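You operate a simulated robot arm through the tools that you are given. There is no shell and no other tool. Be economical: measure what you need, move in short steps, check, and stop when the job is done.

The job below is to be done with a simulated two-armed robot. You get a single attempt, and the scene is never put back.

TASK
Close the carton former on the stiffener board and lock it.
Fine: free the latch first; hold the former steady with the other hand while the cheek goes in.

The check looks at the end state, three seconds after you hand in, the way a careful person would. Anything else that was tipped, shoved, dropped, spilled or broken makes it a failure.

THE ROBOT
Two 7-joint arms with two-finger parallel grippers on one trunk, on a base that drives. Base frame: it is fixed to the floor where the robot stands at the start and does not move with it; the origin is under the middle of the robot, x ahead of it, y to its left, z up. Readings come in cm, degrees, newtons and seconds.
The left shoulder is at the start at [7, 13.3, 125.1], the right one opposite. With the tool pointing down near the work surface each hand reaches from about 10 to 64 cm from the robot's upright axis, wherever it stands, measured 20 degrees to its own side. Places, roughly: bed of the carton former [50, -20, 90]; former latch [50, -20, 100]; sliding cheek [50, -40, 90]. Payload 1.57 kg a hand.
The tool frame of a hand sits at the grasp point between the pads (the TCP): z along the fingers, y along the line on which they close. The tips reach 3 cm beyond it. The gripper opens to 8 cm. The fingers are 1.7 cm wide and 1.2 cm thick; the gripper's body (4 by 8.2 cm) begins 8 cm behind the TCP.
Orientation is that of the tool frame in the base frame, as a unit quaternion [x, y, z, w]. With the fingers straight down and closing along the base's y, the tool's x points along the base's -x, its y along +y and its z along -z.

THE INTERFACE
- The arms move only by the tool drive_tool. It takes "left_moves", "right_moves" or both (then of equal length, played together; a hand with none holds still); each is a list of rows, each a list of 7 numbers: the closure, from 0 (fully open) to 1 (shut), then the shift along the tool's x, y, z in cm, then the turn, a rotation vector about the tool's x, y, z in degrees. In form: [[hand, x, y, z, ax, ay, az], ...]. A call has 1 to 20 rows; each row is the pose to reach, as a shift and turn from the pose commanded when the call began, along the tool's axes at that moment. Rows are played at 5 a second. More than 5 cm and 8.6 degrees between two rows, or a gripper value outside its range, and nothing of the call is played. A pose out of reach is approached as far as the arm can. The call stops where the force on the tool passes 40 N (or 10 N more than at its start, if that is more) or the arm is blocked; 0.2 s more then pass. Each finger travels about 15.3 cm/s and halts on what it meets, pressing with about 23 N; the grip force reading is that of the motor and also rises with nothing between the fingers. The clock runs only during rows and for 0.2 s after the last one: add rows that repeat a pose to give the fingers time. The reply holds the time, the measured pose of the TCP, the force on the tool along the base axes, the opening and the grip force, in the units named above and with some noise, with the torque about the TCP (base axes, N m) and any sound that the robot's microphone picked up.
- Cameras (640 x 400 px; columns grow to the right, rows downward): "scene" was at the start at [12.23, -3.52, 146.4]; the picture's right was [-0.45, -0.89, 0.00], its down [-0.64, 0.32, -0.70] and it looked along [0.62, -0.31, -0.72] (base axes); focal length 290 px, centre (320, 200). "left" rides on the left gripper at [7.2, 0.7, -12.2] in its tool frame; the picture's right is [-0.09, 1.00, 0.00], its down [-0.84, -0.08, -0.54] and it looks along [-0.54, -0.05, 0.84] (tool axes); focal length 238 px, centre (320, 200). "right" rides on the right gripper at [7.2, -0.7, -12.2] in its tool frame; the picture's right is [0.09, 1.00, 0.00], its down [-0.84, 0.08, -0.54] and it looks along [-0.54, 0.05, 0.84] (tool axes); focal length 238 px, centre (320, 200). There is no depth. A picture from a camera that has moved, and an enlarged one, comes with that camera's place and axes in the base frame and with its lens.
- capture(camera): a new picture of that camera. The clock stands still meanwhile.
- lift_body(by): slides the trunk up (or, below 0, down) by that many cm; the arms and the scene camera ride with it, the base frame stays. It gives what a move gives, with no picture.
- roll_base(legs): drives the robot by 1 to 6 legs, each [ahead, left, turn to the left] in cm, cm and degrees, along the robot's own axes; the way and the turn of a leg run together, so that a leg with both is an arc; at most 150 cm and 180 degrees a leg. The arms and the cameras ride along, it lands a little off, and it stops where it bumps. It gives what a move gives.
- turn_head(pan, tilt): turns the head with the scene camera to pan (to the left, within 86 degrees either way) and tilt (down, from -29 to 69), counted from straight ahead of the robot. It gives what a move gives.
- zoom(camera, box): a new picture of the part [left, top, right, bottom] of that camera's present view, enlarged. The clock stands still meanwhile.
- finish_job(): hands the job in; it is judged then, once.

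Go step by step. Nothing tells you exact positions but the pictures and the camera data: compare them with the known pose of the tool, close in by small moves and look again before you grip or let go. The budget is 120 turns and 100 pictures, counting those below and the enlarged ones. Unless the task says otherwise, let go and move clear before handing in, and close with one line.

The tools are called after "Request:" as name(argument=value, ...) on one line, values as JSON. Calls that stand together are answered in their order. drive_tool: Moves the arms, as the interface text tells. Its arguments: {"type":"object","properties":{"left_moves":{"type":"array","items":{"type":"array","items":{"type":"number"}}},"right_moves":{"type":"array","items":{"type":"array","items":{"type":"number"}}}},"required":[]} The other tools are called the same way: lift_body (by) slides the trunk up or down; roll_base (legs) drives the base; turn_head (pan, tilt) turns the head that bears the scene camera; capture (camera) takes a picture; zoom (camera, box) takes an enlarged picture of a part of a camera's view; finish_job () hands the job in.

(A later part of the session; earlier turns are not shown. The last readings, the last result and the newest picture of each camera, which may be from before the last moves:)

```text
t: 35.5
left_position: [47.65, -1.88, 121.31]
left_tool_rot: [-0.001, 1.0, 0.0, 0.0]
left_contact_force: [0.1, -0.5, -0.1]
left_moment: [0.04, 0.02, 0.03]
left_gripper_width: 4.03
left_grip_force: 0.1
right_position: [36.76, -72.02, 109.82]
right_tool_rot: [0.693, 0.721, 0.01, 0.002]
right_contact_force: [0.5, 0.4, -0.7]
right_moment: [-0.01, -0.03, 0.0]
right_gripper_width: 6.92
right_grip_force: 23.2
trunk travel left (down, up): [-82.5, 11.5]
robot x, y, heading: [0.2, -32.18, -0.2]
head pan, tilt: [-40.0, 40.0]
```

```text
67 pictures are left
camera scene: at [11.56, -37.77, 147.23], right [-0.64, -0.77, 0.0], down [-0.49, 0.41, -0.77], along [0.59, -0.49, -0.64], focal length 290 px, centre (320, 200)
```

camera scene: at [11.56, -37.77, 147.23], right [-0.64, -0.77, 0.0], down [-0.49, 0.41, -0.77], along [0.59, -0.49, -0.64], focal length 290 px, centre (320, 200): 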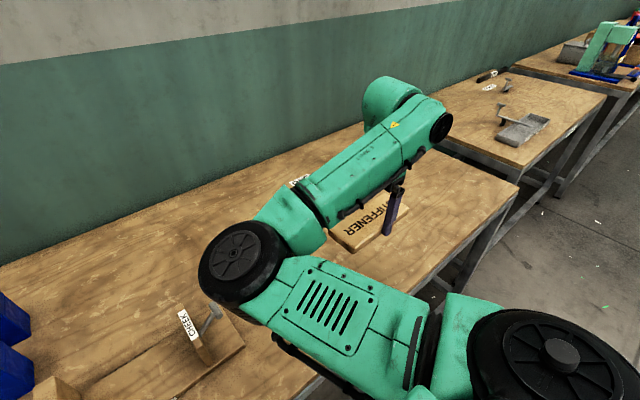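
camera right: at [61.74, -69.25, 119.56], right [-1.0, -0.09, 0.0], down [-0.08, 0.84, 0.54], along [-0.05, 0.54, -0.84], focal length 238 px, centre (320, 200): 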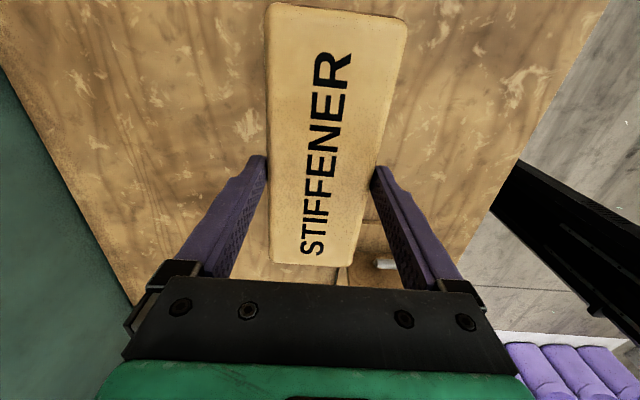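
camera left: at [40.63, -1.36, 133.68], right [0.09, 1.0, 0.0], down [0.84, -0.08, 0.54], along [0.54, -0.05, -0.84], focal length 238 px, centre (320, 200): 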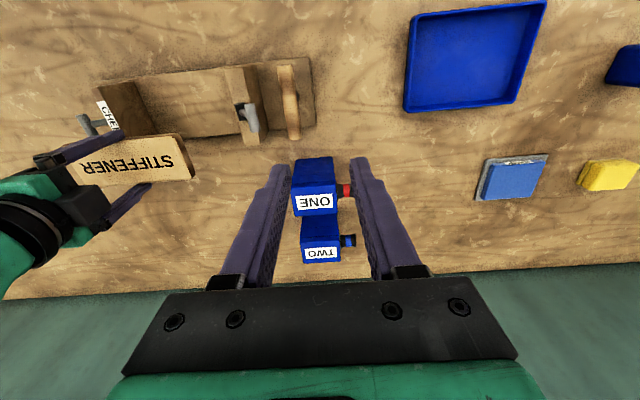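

The arm has got into an awkward posture. I unwind to the starting pose (neutral yaw, high) to recover a good configuration.

Request:
drive_tool(right_moves=[[0.6, 0, 0, -1, 0, 0, -7.5], [0.6, 0, 0, -2, 0, 0, -15], [0.6, 0, 0, -3, 0, 0, -22.5], [0.6, 0, 0, -4, 0, 0, -30], [0.6, 0, 0, -5, 0, 0, -37.5], [0.6, 0, 0, -6, 0, 0, -45], [0.6, 0, 0, -7, 0, 0, -52.5], [0.6, 0, 0, -8, 0, 0, -60], [0.6, 0, 0, -9, 0, 0, -67.5], [0.6, 0, 0, -10, 0, 0, -75], [0.6, 0, 0, -12, 0, 0, -82.5], [0.6, 0, 0, -13, 0, 0, -88], [0.6, 0, 0, -13, 0, 0, -88]])

Request:
capture(camera="scene")

```text
t: 38.3
left_position: [47.89, -2.09, 121.41]
left_tool_rot: [0.0, 1.0, 0.0, 0.0]
left_contact_force: [-0.6, 1.0, -0.6]
left_moment: [0.0, -0.03, 0.02]
left_gripper_width: 4.01
left_grip_force: 0.1
right_position: [36.95, -71.18, 123.21]
right_tool_rot: [0.017, 1.0, 0.0, -0.001]
right_contact_force: [0.1, 0.0, -1.5]
right_moment: [-0.01, -0.01, 0.02]
right_gripper_width: 6.95
right_grip_force: 22.8
trunk travel left (down, up): [-82.5, 11.5]
robot x, y, heading: [-0.18, -32.47, 0.3]
head pan, tilt: [-40.0, 40.0]
```

```text
66 pictures are left
camera scene: at [11.57, -37.8, 147.23], right [-0.64, -0.77, 0.0], down [-0.49, 0.41, -0.77], along [0.59, -0.49, -0.64], focal length 290 px, centre (320, 200)
```

scene: 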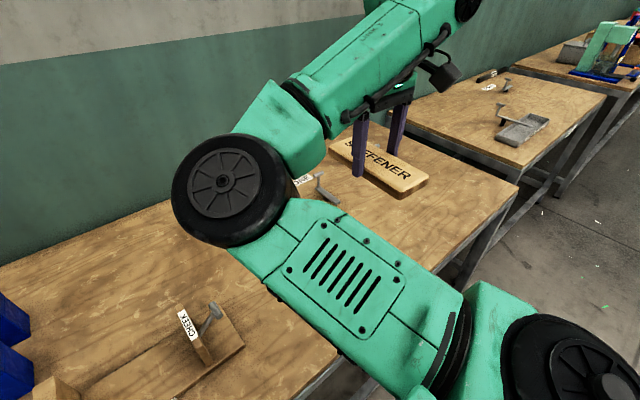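

Request:
drive_tool(right_moves=[[0.6, -2, 4, 1.5, 0, 0, -2], [0.6, -4, 8, 3, 0, 0, -2], [0.6, -6, 12, 4.5, 0, 0, -2], [0.6, -8, 16, 6, 0, 0, -2], [0.6, -10, 19, 7, 0, 0, -2], [0.6, -11, 22, 8, 0, 0, -2], [0.6, -11, 22, 8, 0, 0, -2]])

```text
t: 39.9
left_position: [47.77, -1.98, 121.38]
left_tool_rot: [0.0, 1.0, 0.0, 0.0]
left_contact_force: [0.0, -0.2, 0.1]
left_moment: [0.01, -0.04, -0.07]
left_gripper_width: 4.0
left_grip_force: 0.2
right_position: [56.91, -52.88, 116.03]
right_tool_rot: [0.0, 1.0, 0.0, -0.001]
right_contact_force: [-0.1, -0.4, 0.0]
right_moment: [0.04, 0.0, -0.04]
right_gripper_width: 6.94
right_grip_force: 23.5
right hand out of reach, approached as far as the arm can: row 1, 2, 3, 4, 5, 6, 7
trunk travel left (down, up): [-82.5, 11.5]
robot x, y, heading: [0.09, -32.63, -0.2]
head pan, tilt: [-40.0, 40.0]
```

The right arm works elbow-in, so it only reaches well out to its own side (about 40 cm right of the robot). I go back to the good pose, then drive the base left so that the bed falls into that area.

Request:
drive_tool(right_moves=[[0.6, 3, -3, -1, 0, 0, 0], [0.6, 6, -6, -2, 0, 0, 0], [0.6, 9, -9, -3, 0, 0, 0], [0.6, 12, -12, -4, 0, 0, 0], [0.6, 15, -15, -5, 0, 0, 0], [0.6, 18, -18, -6, 0, 0, 0], [0.6, 21, -19, -7, 0, 0, 0], [0.6, 21, -19, -7, 0, 0, 0]])

```text
t: 41.7
left_position: [47.78, -1.98, 121.42]
left_tool_rot: [-0.001, 1.0, 0.0, 0.0]
left_contact_force: [0.3, 0.0, -0.4]
left_moment: [-0.02, -0.01, -0.03]
left_gripper_width: 4.02
left_grip_force: 0.0
right_position: [36.16, -72.0, 123.18]
right_tool_rot: [0.0, 1.0, 0.0, -0.001]
right_contact_force: [0.0, 0.5, -0.7]
right_moment: [-0.03, 0.01, 0.03]
right_gripper_width: 6.92
right_grip_force: 22.7
right hand out of reach, approached as far as the arm can: row 1, 2, 3, 4, 5
trunk travel left (down, up): [-82.5, 11.5]
robot x, y, heading: [-0.19, -32.29, -0.4]
head pan, tilt: [-40.0, 40.0]
```

Back at the good pose. I repeat the motion that worked (turn -90° at (45,-72,108)).

Request:
drive_tool(right_moves=[[0.6, -0.8, 0.0, 1.2, 0, 0, -7.5], [0.6, -1.6, 0.0, 2.4, 0, 0, -15], [0.6, -2.4, 0.0, 3.6, 0, 0, -22.5], [0.6, -3.2, 0.0, 4.8, 0, 0, -30], [0.6, -4, 0.0, 6, 0, 0, -37.5], [0.6, -4.8, 0.0, 7.2, 0, 0, -45], [0.6, -5.6, 0.0, 8.4, 0, 0, -52.5], [0.6, -6.4, 0.0, 9.6, 0, 0, -60], [0.6, -7.2, 0.0, 10.8, 0, 0, -67.5], [0.6, -8, 0, 12, 0, 0, -75], [0.6, -8.8, 0, 13.5, 0, 0, -82.5], [0.6, -9.3, 0, 15, 0, 0, -90], [0.6, -9.3, 0, 15, 0, 0, -90]])

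Request:
drive_tool(right_moves=[[0.6, 0, -1, 0, 0, 0, 0], [0.6, 0, -2.5, 0, 0, 0, 0], [0.6, 0, -2.5, 0, 0, 0, 0]])

```text
t: 44.5
left_position: [47.77, -2.0, 121.32]
left_tool_rot: [-0.001, 1.0, 0.0, -0.001]
left_contact_force: [-1.0, -0.4, 0.5]
left_moment: [0.01, 0.0, 0.01]
left_gripper_width: 3.99
left_grip_force: 0.0
right_position: [45.34, -72.21, 108.0]
right_tool_rot: [0.707, -0.707, 0.001, 0.001]
right_contact_force: [0.5, 0.7, -0.7]
right_moment: [0.01, -0.03, 0.01]
right_gripper_width: 6.95
right_grip_force: 22.8
trunk travel left (down, up): [-82.5, 11.5]
robot x, y, heading: [0.1, -32.72, -0.3]
head pan, tilt: [-40.0, 40.0]
```

```text
t: 45.3
left_position: [47.79, -1.98, 121.35]
left_tool_rot: [0.0, 1.0, 0.0, 0.0]
left_contact_force: [-0.1, -0.3, -0.1]
left_moment: [-0.01, 0.01, -0.01]
left_gripper_width: 4.0
left_grip_force: 0.1
right_position: [47.71, -72.17, 108.11]
right_tool_rot: [-0.707, 0.708, 0.001, 0.0]
right_contact_force: [-0.4, -0.3, -2.2]
right_moment: [-0.03, 0.0, 0.02]
right_gripper_width: 6.93
right_grip_force: 23.0
trunk travel left (down, up): [-82.5, 11.5]
robot x, y, heading: [-0.49, -32.3, 0.1]
head pan, tilt: [-40.0, 40.0]
```

Good. Now drive the base left ~45 cm; the board passes above the cheek and stops over the bed.

Request:
roll_base(legs=[[0, 45.3, 0]])

Request:
turn_head(pan=-35, tilt=45)

Request:
capture(camera="scene")

Request:
capture(camera="right")

```text
t: 48.1
left_position: [47.89, 43.69, 121.44]
left_tool_rot: [0.001, 1.0, 0.001, 0.0]
left_contact_force: [0.1, -0.3, -0.2]
left_moment: [0.01, 0.01, 0.03]
left_gripper_width: 4.0
left_grip_force: 0.0
right_position: [47.8, -26.53, 107.93]
right_tool_rot: [-0.706, 0.708, 0.0, 0.0]
right_contact_force: [0.3, 0.5, -0.6]
right_moment: [0.03, 0.02, 0.0]
right_gripper_width: 6.94
right_grip_force: 23.1
trunk travel left (down, up): [-82.5, 11.5]
robot x, y, heading: [0.45, 13.51, 0.1]
head pan, tilt: [-40.0, 40.0]
```

```text
t: 48.8
left_position: [47.94, 43.79, 121.32]
left_tool_rot: [0.001, 1.0, 0.0, 0.0]
left_contact_force: [-0.5, 0.1, -0.2]
left_moment: [-0.01, 0.01, 0.01]
left_gripper_width: 4.0
left_grip_force: 0.1
right_position: [47.62, -26.48, 108.04]
right_tool_rot: [-0.706, 0.709, 0.0, 0.0]
right_contact_force: [0.3, 0.4, -0.6]
right_moment: [0.0, -0.01, 0.02]
right_gripper_width: 6.96
right_grip_force: 23.2
trunk travel left (down, up): [-82.5, 11.5]
robot x, y, heading: [-0.35, 13.44, -0.3]
head pan, tilt: [-35.0, 45.0]
```

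```text
65 pictures are left
camera scene: at [11.75, 8.91, 146.5], right [-0.58, -0.82, 0.0], down [-0.58, 0.41, -0.71], along [0.58, -0.41, -0.71], focal length 290 px, centre (320, 200)
```

scene: 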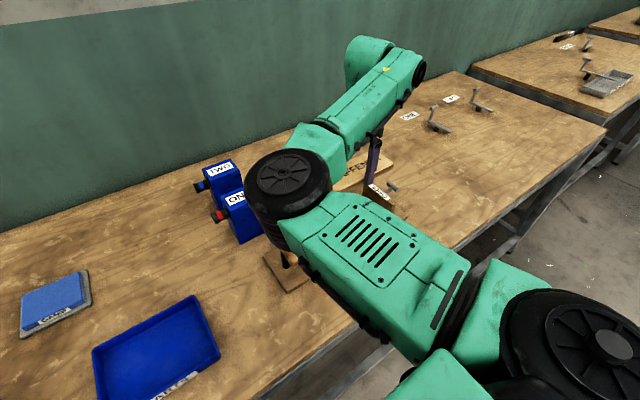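

```text
64 pictures are left
camera right: at [48.54, -33.51, 120.25], right [-1.0, -0.09, 0.0], down [-0.07, 0.84, 0.54], along [-0.05, 0.54, -0.84], focal length 238 px, centre (320, 200)
```

right: 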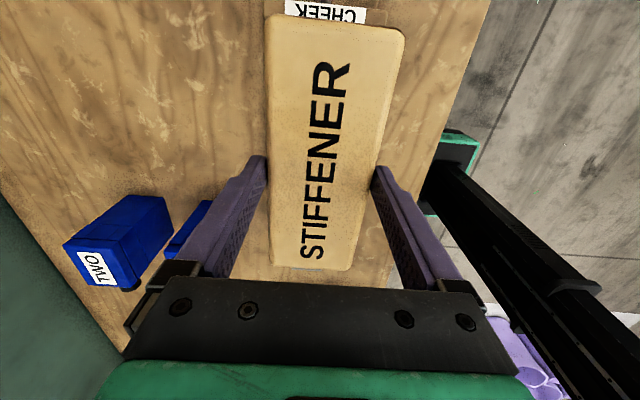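

The board hangs over the bed. I descend partway, to just above the jaw tops, and check clearances of board and elbow.

Request:
drive_tool(right_moves=[[0.6, 0.2, 0, 3, 0, 0, 0], [0.6, 0.4, 0, 6, 0, 0, 0], [0.6, 0.4, 0, 8.8, 0, 0, 0], [0.6, 0.4, 0, 8.8, 0, 0, 0]])

Request:
capture(camera="scene")

Request:
capture(camera="right")

```text
t: 49.8
left_position: [47.92, 43.86, 121.29]
left_tool_rot: [0.002, 1.0, -0.001, -0.001]
left_contact_force: [0.0, 0.4, 0.8]
left_moment: [0.0, 0.0, -0.01]
left_gripper_width: 3.99
left_grip_force: 0.0
right_position: [47.56, -26.91, 99.24]
right_tool_rot: [-0.705, 0.709, 0.0, 0.0]
right_contact_force: [0.2, 0.0, -0.8]
right_moment: [0.0, 0.01, -0.02]
right_gripper_width: 6.98
right_grip_force: 22.9
trunk travel left (down, up): [-82.5, 11.5]
robot x, y, heading: [-0.3, 13.4, 0.0]
head pan, tilt: [-35.0, 45.0]
```

```text
63 pictures are left
camera scene: at [11.73, 8.93, 146.5], right [-0.58, -0.82, 0.0], down [-0.58, 0.41, -0.71], along [0.58, -0.41, -0.71], focal length 290 px, centre (320, 200)
```

scene: 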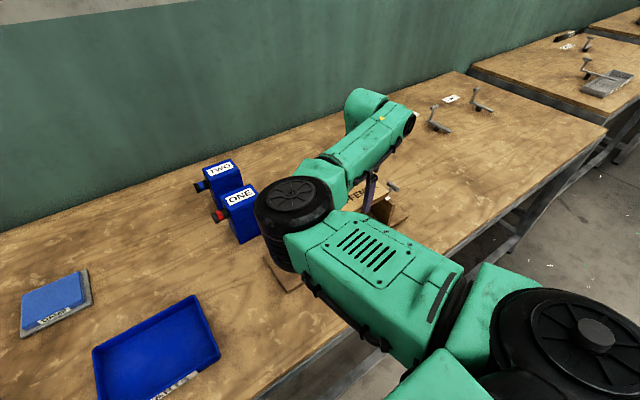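

```text
62 pictures are left
camera right: at [48.43, -33.97, 111.46], right [-1.0, -0.09, 0.0], down [-0.07, 0.84, 0.54], along [-0.05, 0.54, -0.84], focal length 238 px, centre (320, 200)
```

right: 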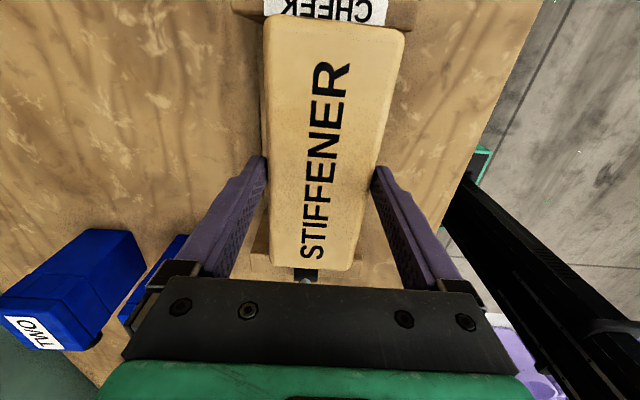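

The elbow swings low over the handle and latch, so before going lower I raise the trunk to gain elbow clearance.

Request:
lift_body(by=11)

Request:
drive_tool(right_moves=[[0.6, 0, 0, 3, 0, 0, 0], [0.6, 0, 0, 6, 0, 0, 0], [0.6, 0, 0, 9, 0, 0, 0], [0.6, 0, 0, 11, 0, 0, 0], [0.6, 0, 0, 11, 0, 0, 0]])

Request:
capture(camera="scene")

```text
t: 51.2
left_position: [47.87, 43.81, 132.33]
left_tool_rot: [0.001, 1.0, 0.0, 0.0]
left_contact_force: [-0.5, 0.0, -0.3]
left_moment: [-0.01, 0.0, -0.01]
left_gripper_width: 3.99
left_grip_force: 0.1
right_position: [47.71, -26.87, 110.2]
right_tool_rot: [-0.706, 0.708, 0.0, 0.0]
right_contact_force: [0.5, 0.0, -0.7]
right_moment: [-0.03, -0.01, 0.01]
right_gripper_width: 6.94
right_grip_force: 23.4
trunk travel left (down, up): [-93.5, 0.5]
robot x, y, heading: [-0.03, 13.5, -0.1]
head pan, tilt: [-35.0, 45.0]
```

```text
t: 52.4
left_position: [47.94, 43.93, 132.45]
left_tool_rot: [0.003, 1.0, 0.0, 0.001]
left_contact_force: [-0.3, 0.1, 0.3]
left_moment: [0.0, -0.01, -0.03]
left_gripper_width: 4.0
left_grip_force: 0.1
right_position: [47.73, -26.8, 99.14]
right_tool_rot: [-0.706, 0.708, -0.001, -0.001]
right_contact_force: [0.1, 1.1, -1.0]
right_moment: [-0.01, -0.01, 0.0]
right_gripper_width: 6.95
right_grip_force: 22.8
trunk travel left (down, up): [-93.5, 0.5]
robot x, y, heading: [0.15, 13.18, -0.3]
head pan, tilt: [-35.0, 45.0]
```

```text
61 pictures are left
camera scene: at [11.73, 8.94, 157.5], right [-0.58, -0.82, 0.0], down [-0.58, 0.41, -0.71], along [0.58, -0.41, -0.71], focal length 290 px, centre (320, 200)
```

scene: 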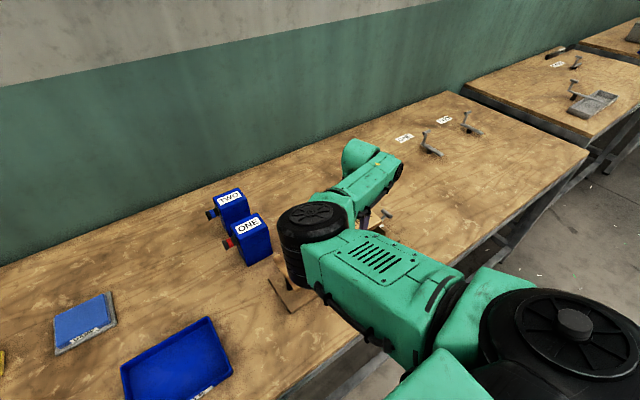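

To judge elbow clearance properly I'll swing the left hand around to use its camera as a side view.

Request:
drive_tool(left_moves=[[0.5, 0.2, -1.5, 0.8, 0, 0, 7.5], [0.5, 0.4, -3, 1.6, 0, 0, 15], [0.5, 0.6, -4.5, 2.4, 0, 0, 22.5], [0.5, 0.8, -6, 3.2, 0, 0, 30], [0.5, 1, -7.5, 4, 0, 0, 37.5], [0.5, 1.2, -9, 4.8, 0, 0, 45], [0.5, 1.4, -10.5, 5.6, 0, 0, 52.5], [0.5, 1.6, -12, 6.4, 0, 0, 60], [0.5, 1.8, -13.5, 7.2, 0, 0, 67.5], [0.5, 2, -15, 8, 0, 0, 75], [0.5, 2.2, -16.5, 9, 0, 0, 82.5], [0.5, 2.5, -18, 10, 0, 0, 90], [0.5, 2.5, -18, 10, 0, 0, 90]])

Request:
drive_tool(left_moves=[[0.5, 0, 0, 0, 0, -7, 0], [0.5, 0, 0, 0, 0, -14, 0], [0.5, 0, 0, 0, 0, -21, 0], [0.5, 0, 0, 0, 0, -28, 0], [0.5, 0, 0, 0, 0, -35, 0], [0.5, 0, 0, 0, 0, -35, 0]])

Request:
capture(camera="left")

```text
t: 55.2
left_position: [45.23, 25.92, 122.31]
left_tool_rot: [0.709, 0.706, 0.0, 0.001]
left_contact_force: [0.0, 0.1, 0.8]
left_moment: [-0.01, 0.01, 0.01]
left_gripper_width: 4.0
left_grip_force: 0.0
right_position: [47.78, -26.95, 99.27]
right_tool_rot: [-0.706, 0.708, 0.0, 0.0]
right_contact_force: [-0.3, 0.8, -0.9]
right_moment: [0.02, 0.0, 0.0]
right_gripper_width: 6.95
right_grip_force: 22.6
trunk travel left (down, up): [-93.5, 0.5]
robot x, y, heading: [0.4, 13.58, -0.2]
head pan, tilt: [-35.0, 45.0]
```

```text
t: 56.6
left_position: [45.41, 25.82, 122.28]
left_tool_rot: [0.675, 0.674, -0.213, 0.213]
left_contact_force: [0.0, 0.3, 0.2]
left_moment: [-0.01, -0.01, -0.03]
left_gripper_width: 3.99
left_grip_force: 0.0
right_position: [47.79, -26.85, 99.29]
right_tool_rot: [-0.706, 0.708, 0.0, 0.0]
right_contact_force: [-0.4, -0.2, -0.4]
right_moment: [-0.01, -0.02, 0.0]
right_gripper_width: 6.93
right_grip_force: 23.3
trunk travel left (down, up): [-93.5, 0.5]
robot x, y, heading: [-0.15, 13.29, 0.1]
head pan, tilt: [-35.0, 45.0]
```

```text
60 pictures are left
camera left: at [46.12, 38.59, 128.32], right [1.0, -0.08, 0.05], down [-0.08, -0.37, 0.92], along [-0.05, -0.92, -0.38], focal length 238 px, centre (320, 200)
```

left: 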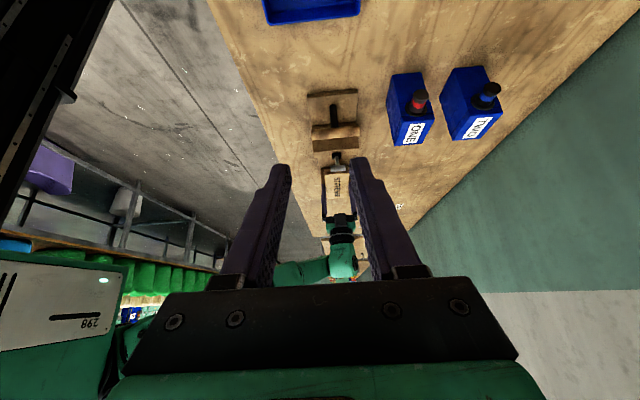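

From the side the elbow is well above everything (z>120), so the way down is clear. I lower the board to near the bed.

Request:
drive_tool(right_moves=[[0.6, 0, 0, 2, 0, 0, 0], [0.6, 0, 0, 4, 0, 0, 0], [0.6, 0, 0, 5.5, 0, 0, 0], [0.6, 0, 0, 7, 0, 0, 0], [0.6, 0, 0, 8.5, 0, 0, 0], [0.6, 0, 0, 8.5, 0, 0, 0]])

Request:
capture(camera="right")

Request:
zoom(camera="left", box=[270, 70, 410, 290])

```text
t: 58.0
left_position: [45.25, 25.9, 122.29]
left_tool_rot: [0.675, 0.674, -0.212, 0.212]
left_contact_force: [-0.2, -0.6, -0.9]
left_moment: [0.03, 0.02, -0.01]
left_gripper_width: 4.02
left_grip_force: 0.1
right_position: [47.69, -26.9, 90.81]
right_tool_rot: [-0.705, 0.709, 0.0, 0.0]
right_contact_force: [-1.1, 0.7, -1.5]
right_moment: [0.01, -0.01, 0.04]
right_gripper_width: 6.91
right_grip_force: 22.9
trunk travel left (down, up): [-93.5, 0.5]
robot x, y, heading: [0.15, 13.75, -0.1]
head pan, tilt: [-35.0, 45.0]
```

```text
59 pictures are left
camera right: at [48.42, -34.0, 103.0], right [-1.0, -0.09, 0.0], down [-0.07, 0.84, 0.54], along [-0.05, 0.54, -0.84], focal length 238 px, centre (320, 200)
```

right: 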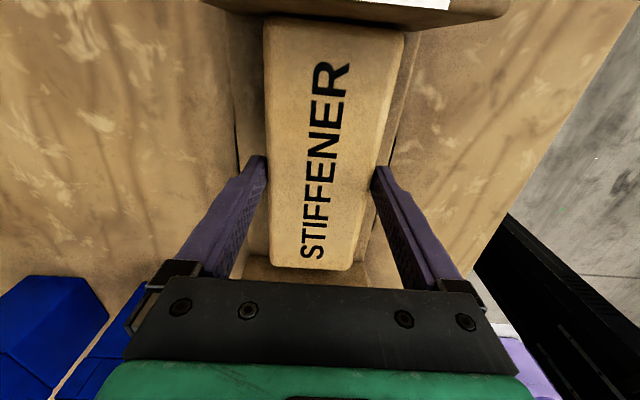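

```text
1.82 times, centred on (340, 180) of left
camera zoom: at [46.11, 38.63, 128.33], right [1.0, -0.08, 0.05], down [-0.08, -0.37, 0.92], along [-0.05, -0.92, -0.38], focal length 433 px, centre (284, 236)
```

zoom: 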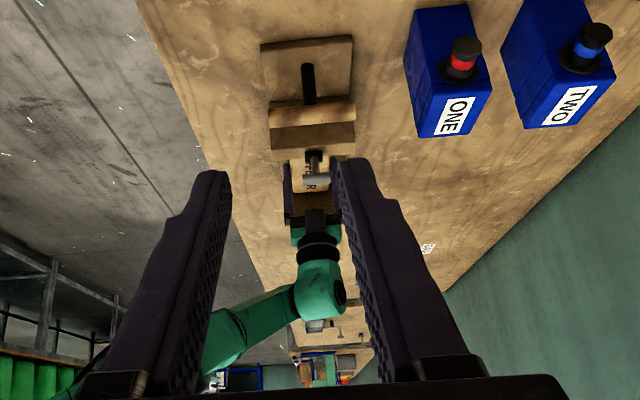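

Board is between jaw and cheek. Lower gently until it touches the bed.

Request:
drive_tool(right_moves=[[0.6, 0, 0, 0.4, 0, 0, 0], [0.6, 0, 0, 0.8, 0, 0, 0], [0.6, 0, 0, 1.1, 0, 0, 0], [0.6, 0, 0, 1.3, 0, 0, 0], [0.6, 0, 0, 1.3, 0, 0, 0]])

```text
t: 59.2
left_position: [45.41, 25.92, 122.38]
left_tool_rot: [0.675, 0.674, -0.212, 0.213]
left_contact_force: [0.7, 0.3, -0.1]
left_moment: [0.04, 0.02, 0.0]
left_gripper_width: 4.0
left_grip_force: 0.0
right_position: [47.69, -26.9, 89.46]
right_tool_rot: [-0.706, 0.708, 0.0, 0.0]
right_contact_force: [0.8, 1.2, -1.3]
right_moment: [0.03, 0.01, 0.05]
right_gripper_width: 6.94
right_grip_force: 23.0
trunk travel left (down, up): [-93.5, 0.5]
robot x, y, heading: [0.25, 13.53, -0.2]
head pan, tilt: [-35.0, 45.0]
```

Request:
drive_tool(right_moves=[[0.6, 0, 0, 0.2, 0, 0, 0], [0.6, 0, 0, 0.4, 0, 0, 0], [0.6, 0, 0, 0.6, 0, 0, 0], [0.6, 0, 0, 0.6, 0, 0, 0]])

```text
t: 60.2
left_position: [45.36, 25.84, 122.34]
left_tool_rot: [0.676, 0.673, -0.213, 0.212]
left_contact_force: [-0.4, -0.6, -0.2]
left_moment: [0.01, 0.02, 0.02]
left_gripper_width: 3.98
left_grip_force: 0.0
right_position: [47.59, -26.75, 88.98]
right_tool_rot: [-0.707, 0.707, 0.0, -0.001]
right_contact_force: [0.4, 0.1, 5.3]
right_moment: [0.54, 0.13, -0.04]
right_gripper_width: 6.93
right_grip_force: 23.4
trunk travel left (down, up): [-93.5, 0.5]
robot x, y, heading: [0.07, 13.77, -0.3]
head pan, tilt: [-35.0, 45.0]
```

Contact with the bed. I open, rise straight up, and look.

Request:
drive_tool(right_moves=[[0.3, 0, 0, 0.1, 0, 0, 0], [0, 0, 0, 0.1, 0, 0, 0], [0, 0, 0, 0.1, 0, 0, 0], [0, 0, 0, -1, 0, 0, 0], [0, 0, 0, -3, 0, 0, 0], [0, 0, 0, -6, 0, 0, 0], [0, 0, 0, -10, 0, 0, 0], [0, 0, 0, -14, 0, 0, 0], [0, 0, 0, -18, 0, 0, 0], [0, 0, 0, -18, 0, 0, 0]])

Request:
capture(camera="right")

```text
t: 62.4
left_position: [45.3, 25.79, 122.35]
left_tool_rot: [0.675, 0.674, -0.213, 0.213]
left_contact_force: [0.2, -0.4, -0.5]
left_moment: [0.01, 0.03, -0.03]
left_gripper_width: 4.03
left_grip_force: 0.1
right_position: [47.59, -26.97, 106.64]
right_tool_rot: [-0.706, 0.708, -0.001, -0.001]
right_contact_force: [0.2, 0.0, -0.4]
right_moment: [0.01, -0.02, -0.02]
right_gripper_width: 8.03
right_grip_force: 0.3
trunk travel left (down, up): [-93.5, 0.5]
robot x, y, heading: [-0.14, 13.36, -0.1]
head pan, tilt: [-35.0, 45.0]
```

```text
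57 pictures are left
camera right: at [48.29, -34.09, 118.93], right [-1.0, -0.09, 0.0], down [-0.07, 0.84, 0.54], along [-0.05, 0.54, -0.84], focal length 238 px, centre (320, 200)
```

right: 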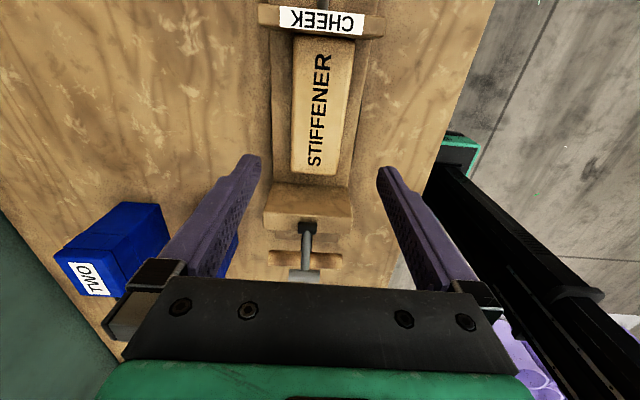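

The board lies flat and centred between jaw and cheek. Now both hands go back to neutral orientation, up and clear.

Request:
drive_tool(right_moves=[[0.5, 0, 0, -2, 0, 0, 0], [0.8, 0, 0, -4, 0, 0, 0], [1, 0, 0, -6, 0, 0, 0], [1, 0, 0, -8, 0, 0, 0], [1, 0, 0, -10, 0, 0, 0]], left_moves=[[0.4, 0, 0, 0, 0, 7, 0], [0.4, 0, 0, 0, 0, 14, 0], [0.4, 0, 0, 0, 0, 21, 0], [0.4, 0, 0, 0, 0, 28, 0], [0.4, 0, 0, 0, 0, 35, 0]])

Request:
drive_tool(right_moves=[[1, 0, 0, 0, 0, 0, 7.5], [1, 0, 0, 0, 0, 0, 15], [1, 0, 0, 0, 0, 0, 22.5], [1, 0, 0, 0, 0, 0, 30], [1, 0, 0, 0, 0, 0, 37.5], [1, 0, 0, 0, 0, 0, 45], [1, 0, 0, 0, 0, 0, 52.5], [1, 0, 0, 0, 0, 0, 60], [1, 0, 0, 0, 0, 0, 67.5], [1, 0, 0, 0, 0, 0, 75], [1, 0, 0, 0, 0, 0, 82.5], [1, 0, 0, 0, 0, 0, 90]], left_moves=[[0.4, 0, 0, 0, 0, 0, -7.5], [0.4, 0, 0, 0, 0, 0, -15], [0.4, 0, 0, 0, 0, 0, -22.5], [0.4, 0, 0, 0, 0, 0, -30], [0.4, 0, 0, 0, 0, 0, -37.5], [0.4, 0, 0, 0, 0, 0, -45], [0.4, 0, 0, 0, 0, 0, -52.5], [0.4, 0, 0, 0, 0, 0, -60], [0.4, 0, 0, 0, 0, 0, -67.5], [0.4, 0, 0, 0, 0, 0, -75], [0.4, 0, 0, 0, 0, 0, -82.5], [0.4, 0, 0, 0, 0, 0, -90]])

Request:
roll_base(legs=[[0, -15.5, 0]])

Request:
capture(camera="right")

Request:
capture(camera="left")

```text
t: 63.6
left_position: [45.43, 25.79, 122.57]
left_tool_rot: [0.707, 0.707, 0.001, -0.002]
left_contact_force: [-0.6, 0.7, 0.1]
left_moment: [0.02, -0.03, 0.0]
left_gripper_width: 4.8
left_grip_force: 0.1
right_position: [47.52, -26.94, 116.72]
right_tool_rot: [-0.705, 0.709, 0.0, 0.0]
right_contact_force: [-1.1, 0.9, 0.5]
right_moment: [0.0, 0.01, -0.02]
right_gripper_width: 0.0
right_grip_force: 21.2
trunk travel left (down, up): [-93.5, 0.5]
robot x, y, heading: [0.14, 13.73, -0.2]
head pan, tilt: [-35.0, 45.0]
```

```text
t: 66.2
left_position: [45.34, 25.82, 122.31]
left_tool_rot: [0.0, 1.0, 0.0, 0.0]
left_contact_force: [-0.1, 0.4, -0.1]
left_moment: [-0.02, 0.03, 0.01]
left_gripper_width: 4.8
left_grip_force: 0.0
right_position: [47.7, -26.77, 116.89]
right_tool_rot: [0.002, 1.0, 0.0, 0.001]
right_contact_force: [-0.5, 0.1, -0.5]
right_moment: [0.0, -0.01, -0.03]
right_gripper_width: 0.01
right_grip_force: 21.6
trunk travel left (down, up): [-93.5, 0.5]
robot x, y, heading: [-0.27, 13.65, -0.2]
head pan, tilt: [-35.0, 45.0]
```

```text
t: 67.6
left_position: [45.3, 10.48, 122.34]
left_tool_rot: [0.002, 1.0, -0.002, 0.0]
left_contact_force: [0.3, 0.2, 0.0]
left_moment: [0.0, 0.0, 0.02]
left_gripper_width: 4.78
left_grip_force: 0.0
right_position: [47.66, -42.09, 116.98]
right_tool_rot: [0.002, 1.0, -0.002, -0.001]
right_contact_force: [0.9, 1.1, 0.4]
right_moment: [-0.07, -0.01, 0.0]
right_gripper_width: 0.02
right_grip_force: 21.3
trunk travel left (down, up): [-93.5, 0.5]
robot x, y, heading: [0.21, -2.06, -0.3]
head pan, tilt: [-35.0, 45.0]
```

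```text
56 pictures are left
camera right: at [40.55, -42.68, 129.25], right [-0.09, 1.0, 0.0], down [0.84, 0.08, 0.54], along [0.54, 0.04, -0.84], focal length 238 px, centre (320, 200)
```

right: 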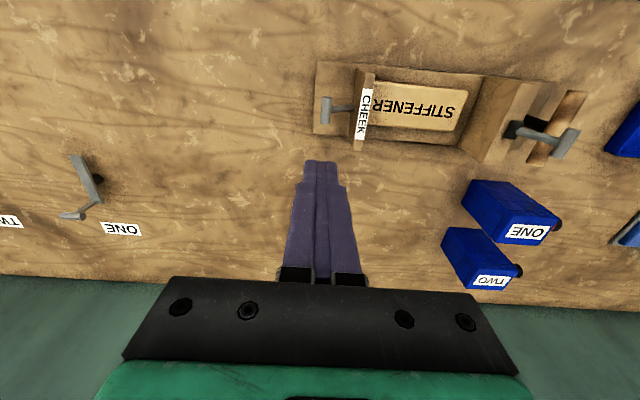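

```text
55 pictures are left
camera left: at [38.22, 11.1, 134.65], right [0.1, 1.0, 0.0], down [0.84, -0.08, 0.54], along [0.54, -0.05, -0.84], focal length 238 px, centre (320, 200)
```

left: 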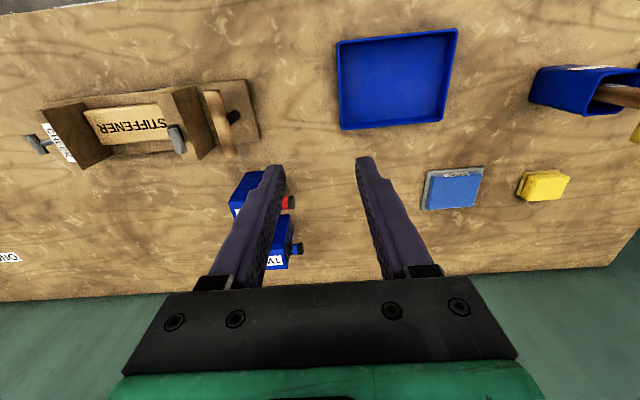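

Next the left hand goes above the near end of the wooden handle, clear of the latch bar.

Request:
drive_tool(left_moves=[[0.4, 0.2, -4, 2, 0, 0, 0], [0.4, 0.4, -8, 5, 0, 0, 0], [0.4, 0.6, -12, 8, 0, 0, 0], [0.4, 0.8, -15, 11, 0, 0, 0], [0.4, 0.8, -17.5, 14, 0, 0, 0], [0.4, 0.8, -17.5, 16, 0, 0, 0], [0.4, 0.8, -17.5, 16, 0, 0, 0]])

Request:
capture(camera="left")

```text
t: 69.2
left_position: [44.51, -7.38, 106.36]
left_tool_rot: [0.002, 1.0, 0.0, 0.001]
left_contact_force: [0.2, 0.6, 0.0]
left_moment: [-0.01, 0.01, 0.03]
left_gripper_width: 4.79
left_grip_force: 0.2
right_position: [47.63, -42.48, 117.02]
right_tool_rot: [0.001, 1.0, -0.001, 0.0]
right_contact_force: [0.6, 0.6, -0.2]
right_moment: [0.02, -0.04, -0.01]
right_gripper_width: 0.02
right_grip_force: 21.0
trunk travel left (down, up): [-93.5, 0.5]
robot x, y, heading: [-0.27, -2.13, -0.2]
head pan, tilt: [-35.0, 45.0]
```

```text
54 pictures are left
camera left: at [37.36, -6.84, 118.6], right [0.09, 1.0, 0.0], down [0.84, -0.08, 0.54], along [0.54, -0.05, -0.84], focal length 238 px, centre (320, 200)
```

left: 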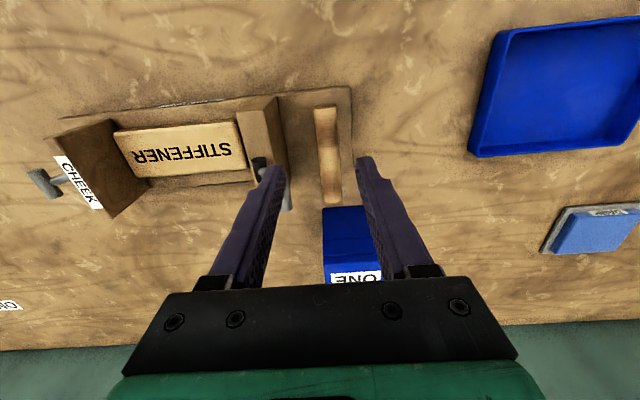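

Request:
drive_tool(left_moves=[[0.4, 0.7, 0.4, 2, 0, 0, 0], [0.4, 0.7, 0.4, 5, 0, 0, 0], [0.4, 0.7, 0.4, 8, 0, 0, 0], [0.4, 0.7, 0.4, 10, 0, 0, 0], [0.4, 0.7, 0.4, 11.8, 0, 0, 0], [0.4, 0.7, 0.4, 11.8, 0, 0, 0]])

Request:
capture(camera="left")

```text
t: 70.6
left_position: [43.8, -7.02, 94.65]
left_tool_rot: [0.002, 1.0, 0.0, 0.0]
left_contact_force: [-0.8, -0.1, 0.3]
left_moment: [-0.02, 0.03, 0.01]
left_gripper_width: 4.81
left_grip_force: 0.2
right_position: [47.69, -42.46, 116.88]
right_tool_rot: [0.002, 1.0, -0.001, 0.0]
right_contact_force: [0.2, -0.1, 0.2]
right_moment: [0.0, 0.02, -0.01]
right_gripper_width: 0.0
right_grip_force: 21.6
trunk travel left (down, up): [-93.5, 0.5]
robot x, y, heading: [-0.46, -2.13, -0.1]
head pan, tilt: [-35.0, 45.0]
```

```text
53 pictures are left
camera left: at [36.63, -6.52, 106.95], right [0.1, 1.0, 0.0], down [0.84, -0.08, 0.54], along [0.54, -0.05, -0.84], focal length 238 px, centre (320, 200)
```

left: 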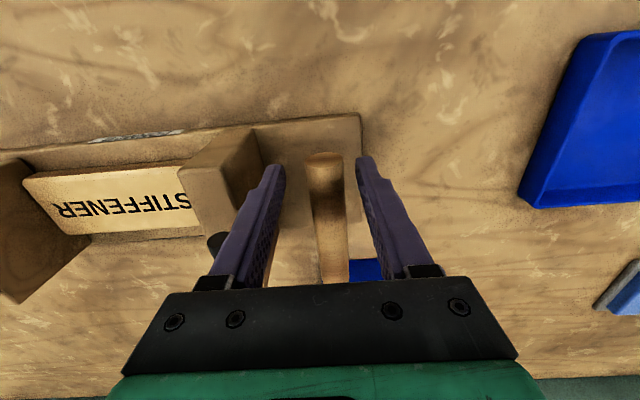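

Handle is between the fingers. Grip it.

Request:
drive_tool(left_moves=[[0.6, 0, 0, 0, 0, 0, 0], [0.9, 0, 0, 0, 0, 0, 0], [0.9, 0, 0, 0, 0, 0, 0], [0.9, 0, 0, 0, 0, 0, 0]], right_moves=[[1, 0, -1.5, 1, 0, 0, 0], [1, -0.2, -3, 3, 0, 0, 0], [1, -0.4, -5.5, 6, 0, 0, 0], [1, -0.4, -5.5, 9, 0, 0, 0]])

Request:
capture(camera="right")

```text
t: 71.6
left_position: [43.77, -7.04, 94.71]
left_tool_rot: [0.001, 1.0, 0.0, 0.0]
left_contact_force: [0.3, 0.3, 0.0]
left_moment: [0.23, -0.06, 0.31]
left_gripper_width: 2.35
left_grip_force: 22.9
right_position: [47.96, -48.15, 107.88]
right_tool_rot: [0.002, 1.0, -0.001, 0.0]
right_contact_force: [0.0, 0.3, -0.9]
right_moment: [0.01, 0.01, 0.0]
right_gripper_width: 0.01
right_grip_force: 20.9
trunk travel left (down, up): [-93.5, 0.5]
robot x, y, heading: [0.16, -2.06, -0.2]
head pan, tilt: [-35.0, 45.0]
```

```text
52 pictures are left
camera right: at [40.96, -48.64, 120.09], right [-0.09, 1.0, 0.0], down [0.84, 0.08, 0.54], along [0.54, 0.05, -0.84], focal length 238 px, centre (320, 200)
```

right: 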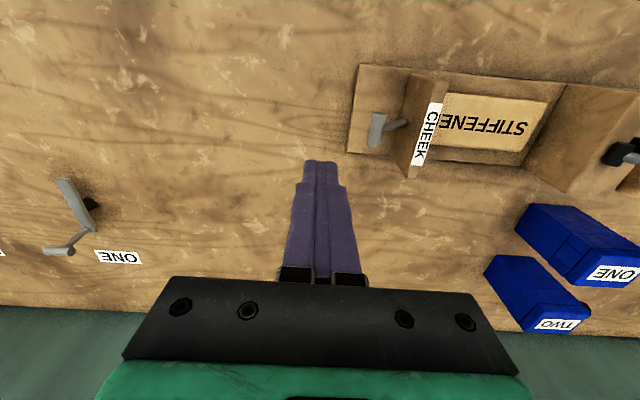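

Holding the handle firmly. The cheek bar is near (48.4,-41.5,92); I lower the closed right fingers behind it.

Request:
drive_tool(right_moves=[[1, -0.3, 0, 4, 0, 0, 0], [1, -0.4, 0, 8, 0, 0, 0], [1, -0.4, 0, 11, 0, 0, 0], [1, -0.4, 0, 14.5, 0, 0, 0], [1, -0.4, 1, 14.5, 0, 0, 0], [1, -0.4, 1, 14.5, 0, 0, 0]])

Request:
capture(camera="right")

```text
t: 73.0
left_position: [43.67, -7.15, 94.77]
left_tool_rot: [0.001, 1.0, 0.0, 0.0]
left_contact_force: [0.2, 1.2, 0.2]
left_moment: [-0.16, 0.04, 0.12]
left_gripper_width: 2.36
left_grip_force: 22.8
right_position: [48.25, -47.07, 93.44]
right_tool_rot: [0.001, 1.0, -0.001, 0.0]
right_contact_force: [0.4, -0.5, -0.2]
right_moment: [-0.02, 0.02, 0.02]
right_gripper_width: 0.01
right_grip_force: 21.5
trunk travel left (down, up): [-93.5, 0.5]
robot x, y, heading: [-0.01, -2.26, -0.4]
head pan, tilt: [-35.0, 45.0]
```

```text
51 pictures are left
camera right: at [41.21, -47.55, 105.63], right [-0.09, 1.0, 0.0], down [0.84, 0.07, 0.54], along [0.54, 0.05, -0.84], focal length 238 px, centre (320, 200)
```

right: 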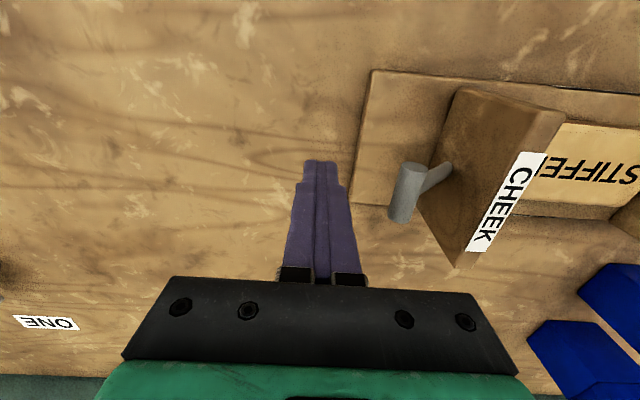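

Lined up behind the bar. I push slowly toward +y.

Request:
drive_tool(right_moves=[[1, -0.2, 1.5, 0, 0, 0, 0], [1, -0.2, 3, 0, 0, 0, 0], [1, -0.2, 3.8, 0, 0, 0, 0], [1, -0.2, 4.3, 0, 0, 0, 0], [1, -0.2, 4.8, 0, 0, 0, 0], [1, -0.2, 4.8, 0, 0, 0, 0]])

Request:
capture(camera="right")

```text
t: 74.4
left_position: [43.75, -7.03, 94.57]
left_tool_rot: [0.001, 1.0, 0.001, 0.0]
left_contact_force: [0.3, 5.3, -0.6]
left_moment: [0.14, 0.0, 0.44]
left_gripper_width: 2.37
left_grip_force: 22.6
right_position: [48.41, -42.05, 93.28]
right_tool_rot: [0.002, 1.0, -0.001, 0.0]
right_contact_force: [-2.4, -4.4, 3.0]
right_moment: [0.01, 0.0, 0.07]
right_gripper_width: 0.0
right_grip_force: 20.8
trunk travel left (down, up): [-93.5, 0.5]
robot x, y, heading: [0.25, -2.29, -0.1]
head pan, tilt: [-35.0, 45.0]
```

```text
50 pictures are left
camera right: at [41.45, -42.7, 105.6], right [-0.09, 1.0, 0.0], down [0.84, 0.07, 0.54], along [0.54, 0.05, -0.84], focal length 238 px, centre (320, 200)
```

right: 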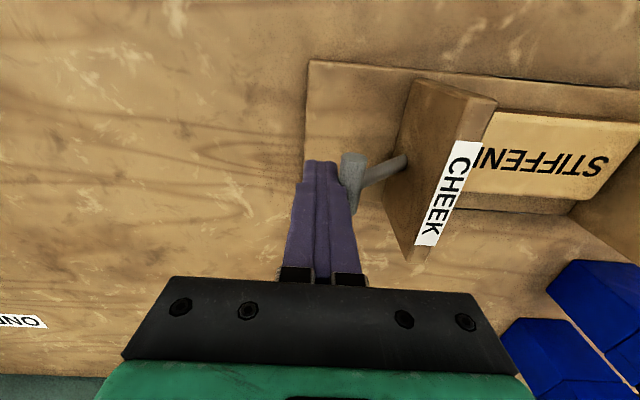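

The cheek slides with about 5 N while the left hand holds. Continue.

Request:
drive_tool(right_moves=[[1, 0, 0.5, 0, 0, 0, 0], [1, 0, 1, 0, 0, 0, 0], [1, 0, 1.5, 0, 0, 0, 0], [1, 0, 2, 0, 0, 0, 0], [1, 0, 2, 0, 0, 0, 0]])

Request:
capture(camera="right")

```text
t: 75.6
left_position: [43.67, -6.85, 94.62]
left_tool_rot: [-0.001, 1.0, 0.006, 0.0]
left_contact_force: [-4.8, 28.9, 8.3]
left_moment: [0.53, -0.14, 0.31]
left_gripper_width: 2.37
left_grip_force: 23.4
right_position: [48.56, -40.74, 93.46]
right_tool_rot: [0.004, 1.0, -0.005, 0.001]
right_contact_force: [3.8, -34.6, -3.1]
right_moment: [-0.19, 0.0, 0.04]
right_gripper_width: 0.0
right_grip_force: 21.1
trunk travel left (down, up): [-93.5, 0.5]
robot x, y, heading: [-0.0, -2.62, -0.0]
head pan, tilt: [-35.0, 45.0]
```

```text
49 pictures are left
camera right: at [41.42, -41.11, 105.67], right [-0.09, 1.0, -0.01], down [0.84, 0.08, 0.54], along [0.54, 0.04, -0.84], focal length 238 px, centre (320, 200)
```

right: 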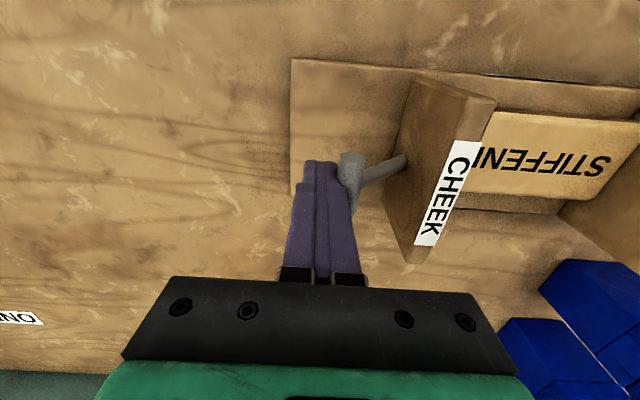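

The push has come up against something firm (35 N). I check whether the board is pinched between cheek and jaw.

Request:
capture(camera="left")

Request:
capture(camera="scene")

Request:
zoom(camera="right", box=[380, 60, 640, 280])

```text
48 pictures are left
camera left: at [36.61, -6.5, 106.97], right [0.09, 1.0, 0.01], down [0.84, -0.08, 0.54], along [0.54, -0.04, -0.84], focal length 238 px, centre (320, 200)
```

left: 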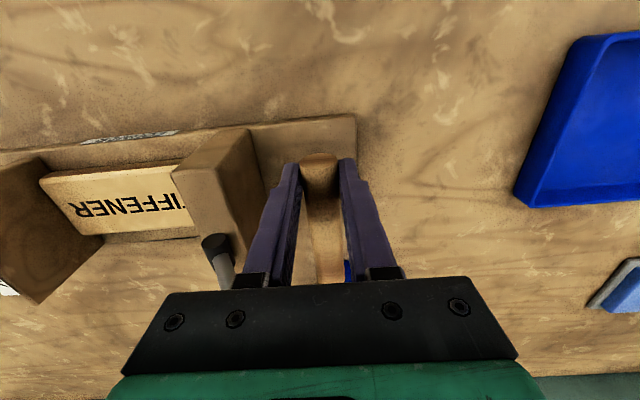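

```text
47 pictures are left
camera scene: at [11.56, -6.95, 157.52], right [-0.58, -0.82, 0.0], down [-0.58, 0.41, -0.71], along [0.58, -0.41, -0.71], focal length 290 px, centre (320, 200)
```

scene: 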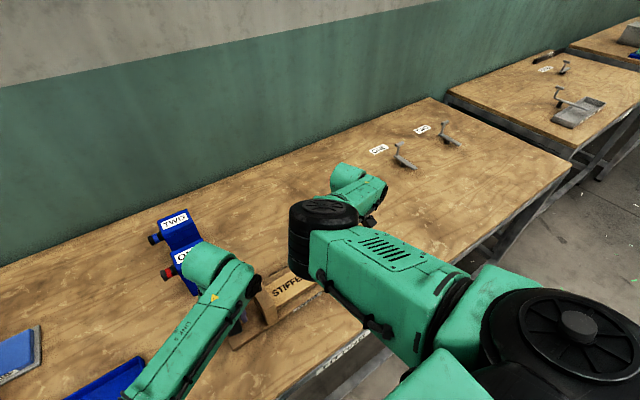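

```text
1.82 times, centred on (510, 170) of right
camera zoom: at [41.42, -41.11, 105.67], right [-0.09, 1.0, -0.01], down [0.84, 0.08, 0.54], along [0.54, 0.04, -0.84], focal length 433 px, centre (-26, 254)
```

zoom: 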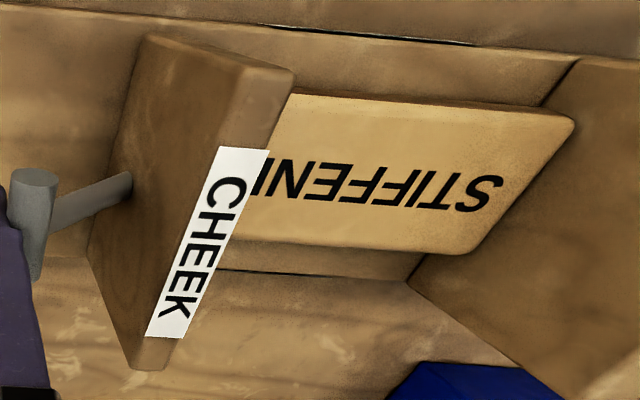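

The board sits tight between cheek and jaw. I ease the right push to a light hold, then see the force.

Request:
drive_tool(right_moves=[[1, 0, -0.15, 0, 0, 0, 0], [1, 0, -0.3, 0, 0, 0, 0], [1, 0, -0.3, 0, 0, 0, 0]])

```text
t: 76.4
left_position: [43.82, -7.0, 94.64]
left_tool_rot: [0.002, 1.0, 0.003, 0.0]
left_contact_force: [1.4, 26.8, 4.0]
left_moment: [0.45, -0.17, 0.24]
left_gripper_width: 2.37
left_grip_force: 22.7
right_position: [48.58, -40.68, 93.3]
right_tool_rot: [0.004, 1.0, -0.003, 0.001]
right_contact_force: [1.1, -27.9, 0.6]
right_moment: [-0.08, 0.0, 0.04]
right_gripper_width: 0.01
right_grip_force: 21.2
trunk travel left (down, up): [-93.5, 0.5]
robot x, y, heading: [-0.11, -2.3, -0.1]
head pan, tilt: [-35.0, 45.0]
```

Request:
drive_tool(right_moves=[[1, 0, -0.3, 0, 0, 0, 0], [1, 0, -0.6, 0, 0, 0, 0], [1, 0, -0.8, 0, 0, 0, 0], [1, 0, -0.8, 0, 0, 0, 0]])

```text
t: 77.4
left_position: [43.61, -7.06, 94.61]
left_tool_rot: [0.003, 1.0, -0.003, 0.0]
left_contact_force: [-1.5, 5.7, -0.3]
left_moment: [0.08, 0.3, 0.24]
left_gripper_width: 2.4
left_grip_force: 22.9
right_position: [48.64, -40.98, 93.4]
right_tool_rot: [0.001, 1.0, 0.001, 0.0]
right_contact_force: [1.1, -3.7, 0.2]
right_moment: [0.03, -0.03, 0.03]
right_gripper_width: 0.03
right_grip_force: 21.6
trunk travel left (down, up): [-93.5, 0.5]
robot x, y, heading: [-0.38, -2.1, -0.1]
head pan, tilt: [-35.0, 45.0]
```

Light hold now (≈4 N). The left hand releases the handle and rises to view the latch.

Request:
drive_tool(left_moves=[[0.6, 0, 0, 0, 0, 0, 0], [0.4, 0, 0, 0, 0, 0, 0], [0.4, 0, 0, -3, 0, 0, 0], [0.4, 0, 0, -7, 0, 0, 0], [0.4, 0, 0, -11, 0, 0, 0], [0.4, 0, 0, -15, 0, 0, 0], [0.4, 0, 0, -18, 0, 0, 0]])

Request:
capture(camera="left")

```text
t: 79.0
left_position: [43.89, -6.96, 112.76]
left_tool_rot: [0.001, 1.0, 0.0, -0.001]
left_contact_force: [-0.7, -0.2, -0.7]
left_moment: [-0.03, -0.05, -0.01]
left_gripper_width: 4.82
left_grip_force: 0.0
right_position: [48.59, -41.14, 93.44]
right_tool_rot: [0.001, 1.0, 0.0, 0.0]
right_contact_force: [0.5, 0.7, -0.7]
right_moment: [-0.02, -0.04, 0.0]
right_gripper_width: 0.01
right_grip_force: 21.3
trunk travel left (down, up): [-93.5, 0.5]
robot x, y, heading: [0.06, -2.04, -0.2]
head pan, tilt: [-35.0, 45.0]
```

```text
45 pictures are left
camera left: at [36.67, -6.44, 125.16], right [0.1, 1.0, 0.0], down [0.84, -0.08, 0.54], along [0.54, -0.05, -0.84], focal length 238 px, centre (320, 200)
```

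left: 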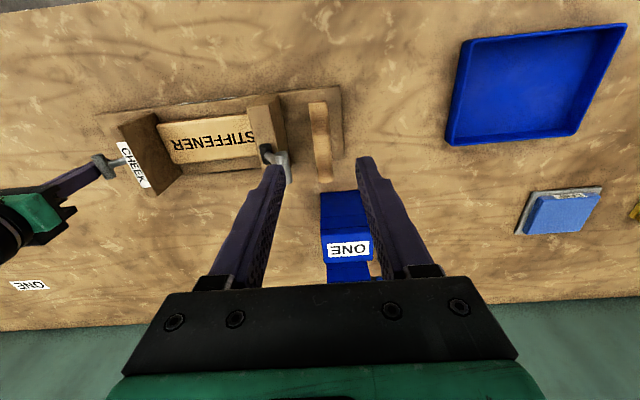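

Latch bar at about (47.9,-11.3,99.5). I move over it and straddle it with the fingertips.

Request:
drive_tool(left_moves=[[0.4, -2, -2, 0, 0, 0, 0], [0.4, -4, -4.35, 0, 0, 0, 0], [0.4, -4, -4.35, 4, 0, 0, 0], [0.4, -4, -4.35, 8, 0, 0, 0], [0.4, -4, -4.35, 10.9, 0, 0, 0], [0.4, -4, -4.35, 10.9, 0, 0, 0]])

Request:
capture(camera="left")

```text
t: 80.4
left_position: [47.8, -11.23, 101.57]
left_tool_rot: [0.002, 1.0, 0.001, 0.0]
left_contact_force: [0.3, 0.6, 0.2]
left_moment: [-0.02, 0.0, -0.02]
left_gripper_width: 4.78
left_grip_force: 0.0
right_position: [48.62, -41.15, 93.43]
right_tool_rot: [0.002, 1.0, -0.001, 0.001]
right_contact_force: [0.6, 0.0, 0.2]
right_moment: [-0.02, 0.01, 0.01]
right_gripper_width: 0.0
right_grip_force: 21.1
trunk travel left (down, up): [-93.5, 0.5]
robot x, y, heading: [-0.53, -2.37, 0.0]
head pan, tilt: [-35.0, 45.0]
```

```text
44 pictures are left
camera left: at [40.67, -10.63, 113.85], right [0.1, 1.0, 0.0], down [0.84, -0.08, 0.54], along [0.54, -0.05, -0.84], focal length 238 px, centre (320, 200)
```

left: 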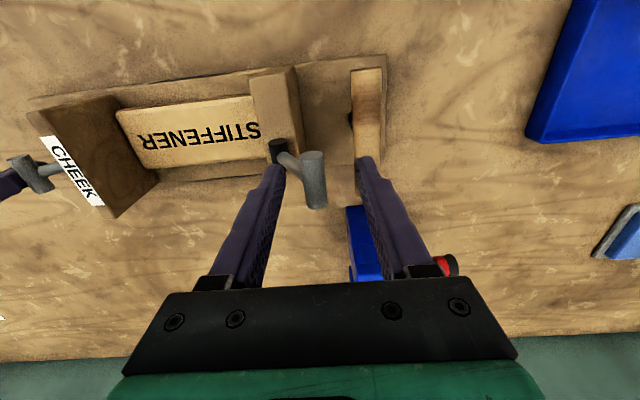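

Request:
drive_tool(left_moves=[[0.7, 0, -0.4, 0, 0, 0, 0], [1, 0, -0.4, 0, 0, 0, 0], [1, 0, -0.4, 0, 0, 0, 0], [1, 0, -0.4, 0, 0, 0, 0]])

```text
t: 81.4
left_position: [47.82, -11.74, 101.97]
left_tool_rot: [0.001, 1.0, -0.001, 0.001]
left_contact_force: [3.7, -2.5, 11.1]
left_moment: [-0.58, -0.16, 0.1]
left_gripper_width: 2.0
left_grip_force: 23.1
right_position: [48.48, -41.15, 93.4]
right_tool_rot: [0.001, 1.0, -0.001, 0.0]
right_contact_force: [-0.1, -0.7, 0.0]
right_moment: [0.0, -0.01, -0.03]
right_gripper_width: 0.0
right_grip_force: 21.2
trunk travel left (down, up): [-93.5, 0.5]
robot x, y, heading: [0.19, -2.44, -0.1]
head pan, tilt: [-35.0, 45.0]
```

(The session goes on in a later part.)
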